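You operate a simulated robot arm through the tools that you are given. There is no shell and no other tool. Be economical: measure what you need, move in short steps, check, and stop when the job is done.

You are at the controls of a simulated robot arm. One attempt, no reset.

TASK
Press the key marked cal on blue-handled balance two times.

Only the result counts: the job must be done as asked and must still hold three seconds after the hand-in. Knocking over, shifting, dropping, spilling or breaking anything else fails it.

THE ROBOT
A 6-joint arm with a two-finger parallel gripper, fixed in place. Base frame: the origin is at the foot of the arm, x ahead of it, y to its left, z up. Units: m, degrees, N and s.
Its first joint turns from -66.0 to 66.0 degrees. Payload 2.9 kg.
The tool frame sits at the grasp point between the pads (the TCP): z along the fingers, y along the line on which they close. The tips reach 0.03 m beyond it. Largest opening 0.11 m; finger width 0.02, thickness 0.01; the body of the gripper, 0.048 by 0.112 m, starts 0.055 m behind the TCP.
Orientation is that of the tool frame in the base frame, as a unit quaternion [x, y, z, w]. With the fingers straight down and closing along the base's y, the tool's x points along the base's -x, its y along +y and its z along -z.

THE INTERFACE
- The arm moves only by the tool apply_moves. Its argument "commands" is a list of rows, each a list of 7 numbers: the shift along the tool's x, y, z in m, then the turn, a rotation vector about the tool's x, y, z in degrees, then the closure in counts, from 0 (fully open) to 255 (shut). In form: [[tx, ty, tz, rx, ry, rz, jaw], ...]. A call has 1 to 20 rows; each row is the pose to reach, as a shift and turn from the pose commanded when the call began, along the tool's axes at that moment. Each row takes 0.2 s and may step no farther than 0.05 m and 8.6 degrees from the row before; otherwise, or with a gripper value out of range, the whole call is refused. A pose out of reach is approached as far as the arm can. The call stops where the force on the tool passes 40 N (or 10 N more than at its start, if that is more) or the arm is blocked; 0.2 s more then pass. Each finger travels about 0.108 m/s and halts on what it meets, pressing with about 42 N; the grip force reading is that of the motor and also rises with nothing between the fingers. The clock runs only during rows and for 0.2 s after the last one: add rows that repeat a pose to give the fingers time. It gives the time, the measured TCP pose, the force on the tool (base axes), the opening and the grip force at its end, in the units of the frame above (readings bear some noise).
- Cameras (640 x 400 px; columns grow to the right, rows downward): "scene" is fixed at [0.0606, 0.4143, 1.4074]; the picture's right is [-0.91, -0.42, 0.00], its down [-0.15, 0.33, -0.93] and it looks along [0.39, -0.85, -0.36] (base axes); focal length 355 px, centre (320, 200). "wrist" rides on the gripper at [-0.036, 0, -0.057] in the tool frame; the picture's right is [0.00, -1.00, 0.00], its down [0.97, 0.00, -0.24] and it looks along [0.24, 0.00, 0.97] (tool axes); focal length 218 px, centre (320, 200).
- grab_frame(camera): a new picture of that camera. It takes no simulated time.
- pixel_to_xyz(camera, pixels): for up to 12 pixels [column, row] of the newest picture of that camera ("zoom" is the newest enlarged one), the place [x, y, z] in the base frame of the surface seen there, good to about 0.002 m. It takes no simulated time.
- close_up(camera, box): a new picture of the part [left, top, right, bottom] of that camera's present view, enlarged. It takes no simulated time.
- hand_in(): hands the job in; it is judged then, once.

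Go step by step. Measure first, check grasps and placings, and put right what went wrong. The budget is 60 turns and 26 pictures, counting those below and the enlarged ones. Unless the task says otherwise, let go and move clear before handing in, and close with one line.

The tools are called after ">>>" as name(argument=value, ...) on one line, values as JSON. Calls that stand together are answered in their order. apply_moves: Moves the arm, as the interface text tells. Its arguments: {"type":"object","properties":{"commands":{"type":"array","items":{"type":"array","items":{"type":"number"}}}},"required":["commands"]} The other tools are called the same way: grab_frame (camera) takes a picture; pixel_to_xyz (camera, pixels) gives the place of the surface under pixels of a picture; close_up (camera, box) takes an enlarged picture of a part of a camera's view; hand_in () hands the job in.

At the start:

```text
time_s: 0.0
tool_pos: [0.3784, -0.0862, 1.2601]
tcp_rot: [0.0, 1.0, 0.001, -0.001]
wrist_force: [-0.2, 1.4, -1.1]
gripper_width: 0.11
grasp_force: 0.0
```

scene: 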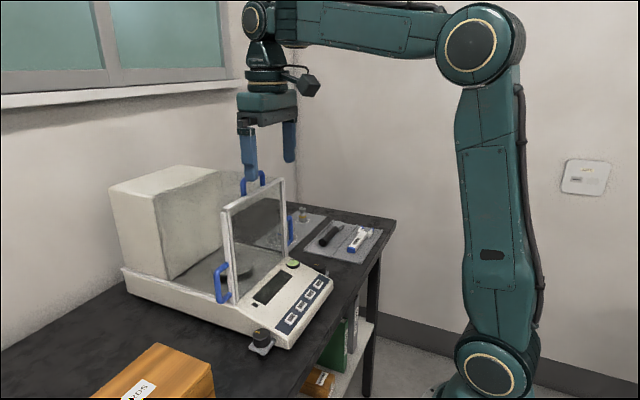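
wrist: 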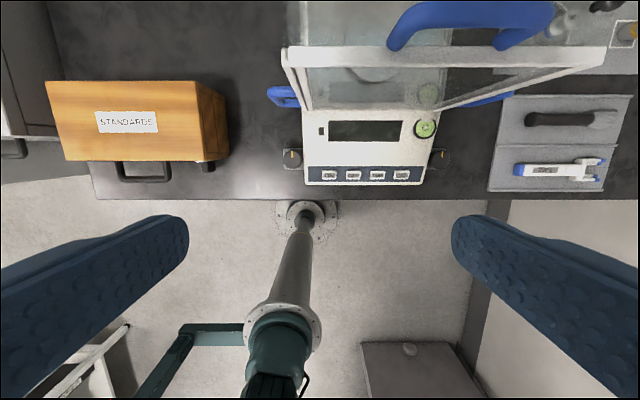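

The balance's four keys show at wrist pixels (329-402, 175). I enlarge both views to read the labels.

>>> close_up(camera="wrist", box=[290, 100, 450, 200])

>>> close_up(camera="scene", box=[230, 250, 350, 355])

```text
4.00 times, centred on (370, 150) of wrist
```

zoom: 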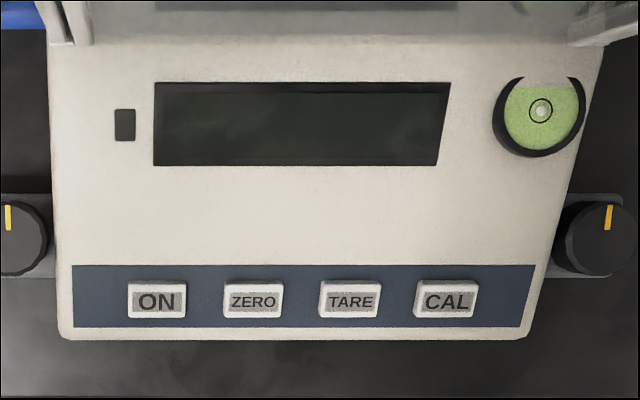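

```text
3.81 times, centred on (290, 302) of scene
```

zoom: 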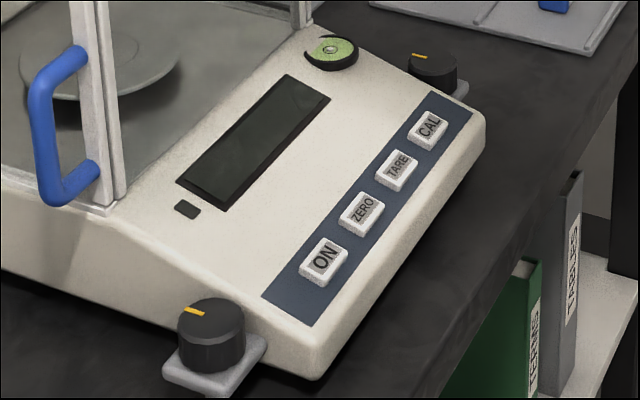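

CAL is the rightmost key in the wrist view, at scene-zoom pixel (429,130). I measure it, its neighbours, the panel around it and the shield.

>>> pixel_to_xyz(camera="zoom", pixels=[[429, 128], [420, 118], [440, 130], [424, 140], [398, 169], [362, 212], [450, 108], [412, 150], [432, 70], [335, 50], [475, 120], [324, 262]])

>>> pixel_to_xyz(camera="wrist", pixels=[[401, 175], [378, 175], [353, 175], [401, 165], [401, 183], [425, 128], [470, 30], [600, 60], [510, 95], [440, 158], [310, 105], [450, 50]])

```text
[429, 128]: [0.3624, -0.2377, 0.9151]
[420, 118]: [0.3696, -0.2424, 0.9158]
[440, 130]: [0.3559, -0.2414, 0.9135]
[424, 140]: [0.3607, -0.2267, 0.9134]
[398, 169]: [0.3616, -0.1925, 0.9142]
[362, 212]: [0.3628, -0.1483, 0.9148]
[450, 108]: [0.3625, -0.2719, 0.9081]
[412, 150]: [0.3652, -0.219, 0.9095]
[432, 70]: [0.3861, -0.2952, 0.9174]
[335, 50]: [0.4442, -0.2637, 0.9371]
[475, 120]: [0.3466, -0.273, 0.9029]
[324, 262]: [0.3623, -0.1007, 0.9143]
```

```text
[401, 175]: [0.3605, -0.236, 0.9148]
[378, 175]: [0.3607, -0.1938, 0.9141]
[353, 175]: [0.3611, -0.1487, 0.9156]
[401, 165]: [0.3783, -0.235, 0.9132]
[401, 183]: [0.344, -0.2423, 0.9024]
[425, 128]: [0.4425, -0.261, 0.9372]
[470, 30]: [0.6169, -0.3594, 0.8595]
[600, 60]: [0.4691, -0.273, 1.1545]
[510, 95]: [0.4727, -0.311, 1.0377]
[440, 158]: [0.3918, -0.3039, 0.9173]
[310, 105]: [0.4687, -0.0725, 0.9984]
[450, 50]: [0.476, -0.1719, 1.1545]
```

The two cameras agree on CAL's top: about (0.362, -0.237, 0.915). The panel slopes about 17.5° and the shield stands at x≥0.468. I close the jaws, move over the key and tilt the tool to the panel normal, staying high.

>>> apply_moves(commands=[[0.01, -0.03, 0, 0, 0, 0, 60], [0.03, -0.06, 0, 0, -4, 0, 120], [0.06, -0.09, 0.02, 0, -8, 0, 200], [0.075, -0.12, 0.05, 0, -12, 0, 255], [0.077, -0.15, 0.08, 0, -16, 0, 255], [0.077, -0.1508, 0.12, 0, -17.5, 0, 255], [0.077, -0.1508, 0.148, 0, -17.5, 0, 255], [0.077, -0.1508, 0.148, 0, -17.5, 0, 255], [0.077, -0.1508, 0.148, 0, -17.5, 0, 255]])

```text
time_s: 2.0
tool_pos: [0.3266, -0.2608, 1.3115]
tcp_rot: [-0.001, 0.989, 0.0, 0.15]
wrist_force: [0.0, -0.6, 0.1]
gripper_width: 0.0
grasp_force: 37.8
out of reach, approached as far as the arm can: row 2, 3, 4, 5, 6, 7, 8, 9
```

The arm could not follow that high, tilted path and sits at (0.327, -0.261, 1.312), though the tilt is correct. I repeat the pose for a moment in free space to learn what the reference is.

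>>> apply_moves(commands=[[0, 0, 0, 0, 0, 0, 255], [0, 0, 0, 0, 0, 0, 255]])

```text
time_s: 2.6
tool_pos: [0.3257, -0.261, 1.312]
tcp_rot: [0.0, 0.988, 0.001, 0.151]
wrist_force: [-0.1, 0.3, -0.3]
gripper_width: 0.0
grasp_force: 38.0
```

The reference is the measured pose. I now go straight down about half way toward the hover point and check.

>>> apply_moves(commands=[[0.01, 0.004, 0.036, 0, 0, 0, 255], [0.02, 0.008, 0.073, 0, 0, 0, 255], [0.03, 0.012, 0.11, 0, 0, 0, 255], [0.04, 0.016, 0.147, 0, 0, 0, 255], [0.05, 0.02, 0.184, 0, 0, 0, 255], [0.0584, 0.024, 0.22, 0, 0, 0, 255], [0.0584, 0.024, 0.22, 0, 0, 0, 255]])

```text
time_s: 4.2
tool_pos: [0.3734, -0.3016, 1.2821]
tcp_rot: [0.0, 0.989, 0.001, 0.151]
wrist_force: [0.2, -0.3, 0.2]
gripper_width: 0.0001
grasp_force: 37.8
out of reach, approached as far as the arm can: row 1, 2, 3, 4, 5, 6, 7
```

The arm cannot hold this backward lean here; it drifted to (0.373, -0.302, 1.282). I undo the tilt at height and will approach vertically, then tilt low if reachable.

>>> apply_moves(commands=[[0, 0, 0, 0, 6, 0, 255], [0, 0.01, 0, 0, 12, 0, 255], [0, 0.03, 0, 0, 17.4, 0, 255], [0, 0.0646, 0, 0, 17.4, 0, 255], [0, 0.0646, 0, 0, 17.4, 0, 255]])

```text
time_s: 5.4
tool_pos: [0.3657, -0.2383, 1.2767]
tcp_rot: [0.0, 1.0, 0.0, 0.001]
wrist_force: [-0.2, 0.0, 0.3]
gripper_width: 0.0
grasp_force: 37.4
```

The tool is vertical again at (0.366, -0.238, 1.277). I descend straight down, keeping clear of the shield, which is 0.10 m ahead.

>>> apply_moves(commands=[[0.008, 0.001, 0.04, 0, 0, 0, 255], [0.008, 0.001, 0.08, 0, 0, 0, 255], [0.008, 0.001, 0.12, 0, 0, 0, 255], [0.008, 0.001, 0.16, 0, 0, 0, 255], [0.008, 0.001, 0.2, 0, 0, 0, 255], [0.008, 0.001, 0.24, 0, 0, 0, 255], [0.008, 0.001, 0.265, 0, 0, 0, 255], [0.008, 0.001, 0.265, 0, 0, 0, 255]])

```text
time_s: 7.2
tool_pos: [0.3559, -0.2373, 1.0097]
tcp_rot: [0.0, 1.0, 0.0, 0.0]
wrist_force: [0.0, -0.2, 1.1]
gripper_width: 0.0
grasp_force: 37.5
```

The tool is at (0.356, -0.237, 1.010), tips about 65 mm above CAL. I try the tilt at this height.

>>> apply_moves(commands=[[0.007, 0, 0.003, 0, -6, 0, 255], [0.014, 0, 0.006, 0, -12, 0, 255], [0.021, 0, 0.009, 0, -17.5, 0, 255], [0.021, 0, 0.009, 0, -17.5, 0, 255]])

```text
time_s: 8.2
tool_pos: [0.3357, -0.2383, 1.0027]
tcp_rot: [0.002, 0.988, 0.0, 0.153]
wrist_force: [0.1, -0.6, -0.2]
gripper_width: 0.0001
grasp_force: 38.1
```

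The tilt is reachable here: the tool is at (0.336, -0.238, 1.003) and on the key's normal. I check the alignment with both cameras.

>>> close_up(camera="scene", box=[230, 230, 374, 320])

>>> grab_frame(camera="wrist")

```text
4.44 times, centred on (302, 275) of scene
```

zoom: 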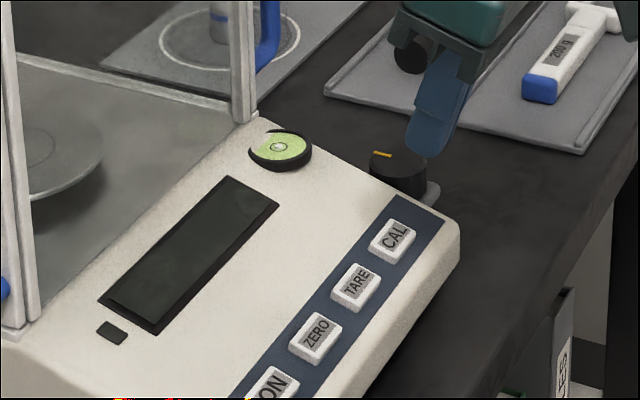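

```text
20 pictures are left
```

wrist: 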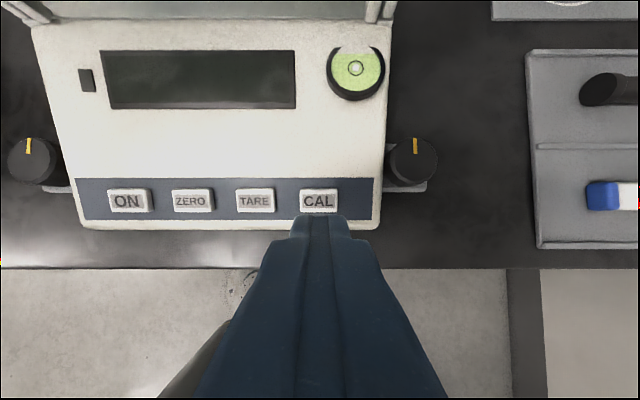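

The fingers line up with CAL in the wrist view (tip column 320, key column 319). I measure the key once more from here.

>>> pixel_to_xyz(camera="wrist", pixels=[[319, 200], [302, 200], [336, 200], [319, 191], [319, 209], [350, 200]])

>>> pixel_to_xyz(camera="zoom", pixels=[[395, 237], [384, 228], [405, 226], [386, 252], [430, 205]])

```text
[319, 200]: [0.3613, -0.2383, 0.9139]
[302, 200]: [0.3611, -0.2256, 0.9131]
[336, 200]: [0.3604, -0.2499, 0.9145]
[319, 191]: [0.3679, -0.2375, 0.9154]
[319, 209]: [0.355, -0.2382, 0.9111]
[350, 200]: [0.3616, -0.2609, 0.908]
```

```text
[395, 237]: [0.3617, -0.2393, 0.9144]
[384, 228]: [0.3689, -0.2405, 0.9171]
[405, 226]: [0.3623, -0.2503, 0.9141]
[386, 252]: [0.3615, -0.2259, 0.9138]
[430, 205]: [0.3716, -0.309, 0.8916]
```

Key centre is (0.3613, -0.238, 0.914), about 63 mm from the tips along the tool axis. I descend 52 mm with a 2 mm lateral correction.

>>> apply_moves(commands=[[0.0022, 0, 0.02, 0, 0, 0, 255], [0.0022, 0, 0.038, 0, 0, 0, 255], [0.0022, 0, 0.052, 0, 0, 0, 255], [0.0022, 0, 0.052, 0, 0, 0, 255]])

>>> close_up(camera="scene", box=[270, 240, 350, 290])

```text
time_s: 9.2
tool_pos: [0.3487, -0.2361, 0.9529]
tcp_rot: [0.0, 0.988, -0.001, 0.153]
wrist_force: [-0.7, -1.0, 0.9]
gripper_width: 0.0
grasp_force: 37.5
```

```text
8.00 times, centred on (310, 265) of scene
```

zoom: 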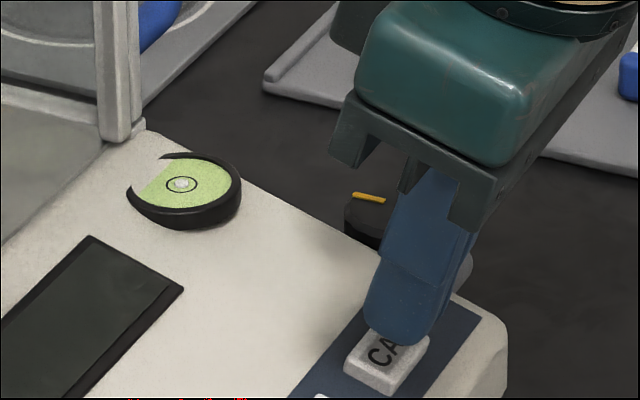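

The tips are just above CAL, about 11 mm off and centred. I press in small steps and read the force.

>>> apply_moves(commands=[[0, -0.001, 0.005, 0, 0, 0, 255], [0, -0.001, 0.008, 0, 0, 0, 255], [0, -0.001, 0.0095, 0, 0, 0, 255], [0, -0.001, 0.0105, 0, 0, 0, 255], [0, -0.001, 0.0115, 0, 0, 0, 255], [0, -0.001, 0.0115, 0, 0, 0, 255]])

```text
time_s: 10.6
tool_pos: [0.3538, -0.237, 0.9411]
tcp_rot: [0.0, 0.988, 0.001, 0.153]
wrist_force: [0.0, -0.2, 0.4]
gripper_width: 0.0
grasp_force: 38.1
```

There is no contact force yet at z=0.941. I continue in finer steps.

>>> apply_moves(commands=[[0, 0, 0.0007, 0, 0, 0, 255], [0, 0, 0.0014, 0, 0, 0, 255], [0, 0, 0.002, 0, 0, 0, 255], [0, 0, 0.002, 0, 0, 0, 255]])

>>> close_up(camera="scene", box=[270, 240, 350, 290])

```text
time_s: 11.6
tool_pos: [0.3544, -0.2382, 0.9398]
tcp_rot: [0.001, 0.988, 0.0, 0.153]
wrist_force: [-1.6, 0.5, 1.5]
gripper_width: 0.0
grasp_force: 37.6
```

```text
8.00 times, centred on (310, 265) of scene
```

zoom: 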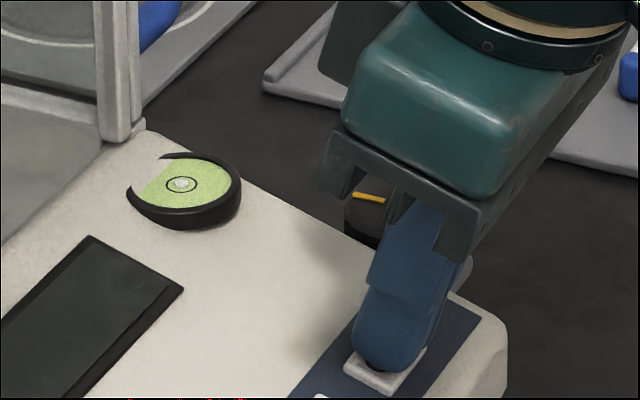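

The tips are touching CAL with light force (about 2 N). I press on in small steps.

>>> apply_moves(commands=[[0, 0, 0.0007, 0, 0, 0, 255], [0, 0, 0.0014, 0, 0, 0, 255], [0, 0, 0.002, 0, 0, 0, 255], [0, 0, 0.002, 0, 0, 0, 255]])

>>> close_up(camera="scene", box=[230, 240, 350, 315])

```text
time_s: 12.6
tool_pos: [0.3551, -0.2382, 0.9377]
tcp_rot: [0.001, 0.988, 0.0, 0.153]
wrist_force: [-5.5, -0.3, 6.8]
gripper_width: 0.0
grasp_force: 37.4
```

```text
5.33 times, centred on (290, 278) of scene
```

zoom: 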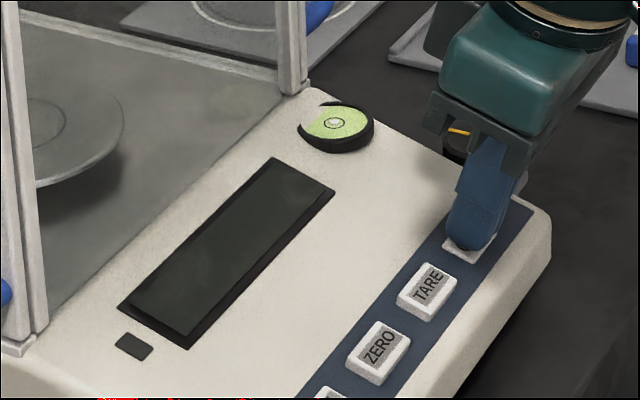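

CAL is visibly depressed, at about 9 N. I push slightly more to confirm it bottoms.

>>> apply_moves(commands=[[0, 0, 0.0006, 0, 0, 0, 255], [0, 0, 0.0012, 0, 0, 0, 255], [0, 0, 0.0012, 0, 0, 0, 255]])

>>> close_up(camera="scene", box=[230, 240, 350, 315])

```text
time_s: 13.4
tool_pos: [0.3555, -0.2374, 0.9365]
tcp_rot: [-0.001, 0.988, 0.001, 0.154]
wrist_force: [-2.6, 3.4, 12.3]
gripper_width: 0.0
grasp_force: 37.7
```

```text
5.33 times, centred on (290, 278) of scene
```

zoom: 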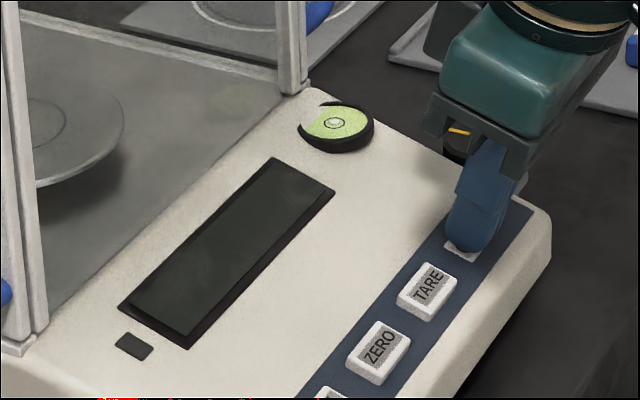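

The key is nearly flush at about 13 N and still yielding. I go one more millimetre to find the stop.

>>> apply_moves(commands=[[0, 0, 0.0005, 0, 0, 0, 255], [0, 0, 0.001, 0, 0, 0, 255], [0, 0, 0.001, 0, 0, 0, 255]])

>>> grab_frame(camera="wrist")

```text
time_s: 14.2
tool_pos: [0.355, -0.2381, 0.9364]
tcp_rot: [0.001, 0.988, -0.002, 0.154]
wrist_force: [-6.5, 2.7, 11.1]
gripper_width: 0.0005
grasp_force: 38.0
stopped in row 3: the force on the tool passed its limit (the readings are from after the stop); the commanded pose is now the measured one
```

```text
15 pictures are left
```

wrist: 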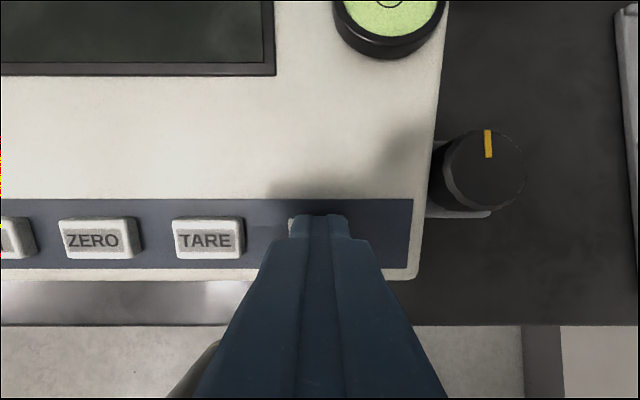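

The force jumped past the limit at z≈0.936, so the key is fully bottomed and press one is done. I retract 15 mm along the tool axis to release it.

>>> apply_moves(commands=[[0, 0, -0.004, 0, 0, 0, 255], [0, 0, -0.009, 0, 0, 0, 255], [0, 0, -0.015, 0, 0, 0, 255], [0, 0, -0.015, 0, 0, 0, 255], [0, 0, -0.015, 0, 0, 0, 255]])

>>> close_up(camera="scene", box=[230, 240, 350, 315])

```text
time_s: 15.4
tool_pos: [0.3505, -0.2394, 0.9499]
tcp_rot: [0.0, 0.988, -0.001, 0.155]
wrist_force: [-0.5, 0.6, -0.7]
gripper_width: 0.0005
grasp_force: 38.0
```

```text
5.33 times, centred on (290, 278) of scene
```

zoom: 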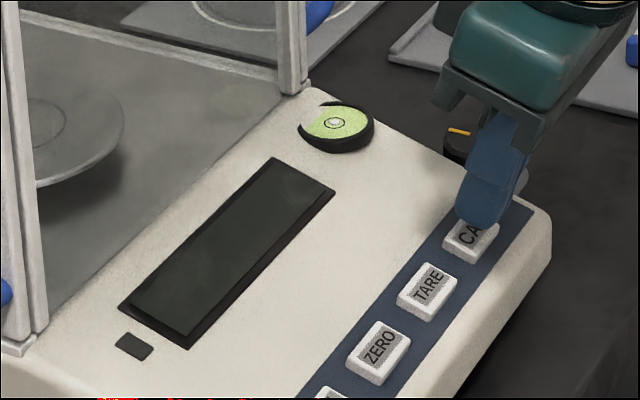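

CAL has sprung back and the balance has not moved. I press a second time to the same depth.

>>> apply_moves(commands=[[0, 0.001, 0.005, 0, 0, 0, 255], [0, 0.001, 0.009, 0, 0, 0, 255], [0, 0.001, 0.011, 0, 0, 0, 255], [0, 0.001, 0.0125, 0, 0, 0, 255], [0, 0.001, 0.0135, 0, 0, 0, 255], [0, 0.001, 0.0142, 0, 0, 0, 255], [0, 0.001, 0.0147, 0, 0, 0, 255], [0, 0.001, 0.0147, 0, 0, 0, 255]])

>>> close_up(camera="scene", box=[230, 240, 350, 315])

```text
time_s: 17.2
tool_pos: [0.3535, -0.2397, 0.9371]
tcp_rot: [0.0, 0.988, -0.001, 0.155]
wrist_force: [-1.6, -2.9, 14.0]
gripper_width: 0.0
grasp_force: 37.3
```

```text
5.33 times, centred on (290, 278) of scene
```

zoom: 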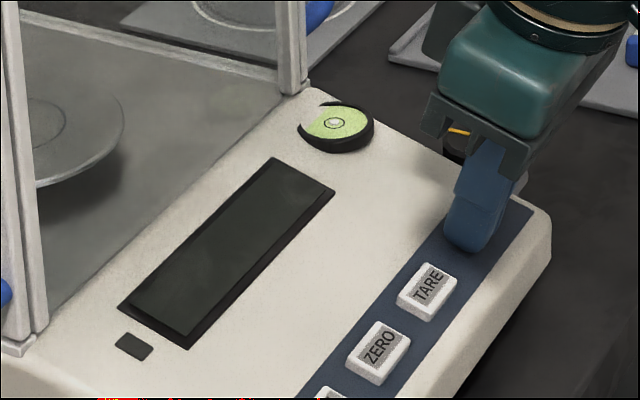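

The key is flush again at about 14 N. I add up to 1 mm, as in the first press, to reach the stop.

>>> apply_moves(commands=[[0, 0, 0.0005, 0, 0, 0, 255], [0, 0, 0.001, 0, 0, 0, 255], [0, 0, 0.001, 0, 0, 0, 255]])

```text
time_s: 18.0
tool_pos: [0.3552, -0.2379, 0.9373]
tcp_rot: [0.001, 0.988, -0.003, 0.154]
wrist_force: [-7.0, 2.3, 10.2]
gripper_width: 0.0001
grasp_force: 37.1
stopped in row 3: the force on the tool passed its limit (the readings are from after the stop); the commanded pose is now the measured one
```

The stop was reached again, so press two is done. I retract well clear along the tool axis.

>>> apply_moves(commands=[[0, 0, -0.004, 0, 0, 0, 255], [0, 0, -0.01, 0, 0, 0, 255], [0, 0, -0.025, 0, 0, 0, 255], [0, 0, -0.045, 0, 0, 0, 255], [0, 0, -0.065, 0, 0, 0, 255], [0, 0, -0.065, 0, 0, 0, 255]])

>>> grab_frame(camera="scene")

>>> grab_frame(camera="wrist")

```text
time_s: 19.4
tool_pos: [0.3362, -0.2377, 1.0003]
tcp_rot: [0.0, 0.988, -0.003, 0.155]
wrist_force: [0.1, -0.2, 0.4]
gripper_width: 0.0
grasp_force: 37.7
```

```text
12 pictures are left
```

scene: 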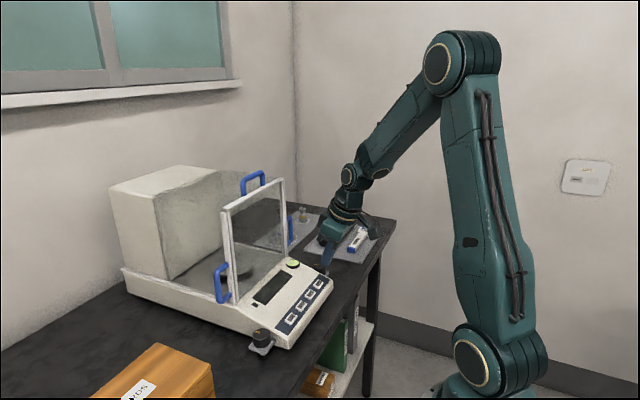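

```text
11 pictures are left
```

wrist: 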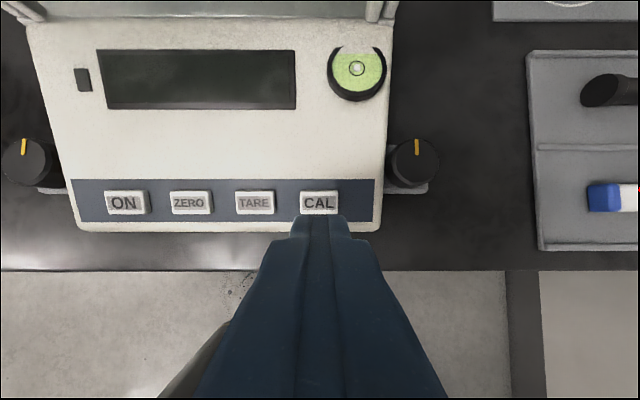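

CAL is back up at wrist pixel (319, 202). The balance and everything around it look unmoved, and the arm is clear, so I hand in.

>>> hand_in()

```text
The job is handed in.
```

I pressed the CAL key on the blue-handled balance twice. Each press went all the way to the stop, the key came back up both times, and nothing else appears to have moved. The display stayed dark throughout, so nothing on the balance itself confirmed the presses.
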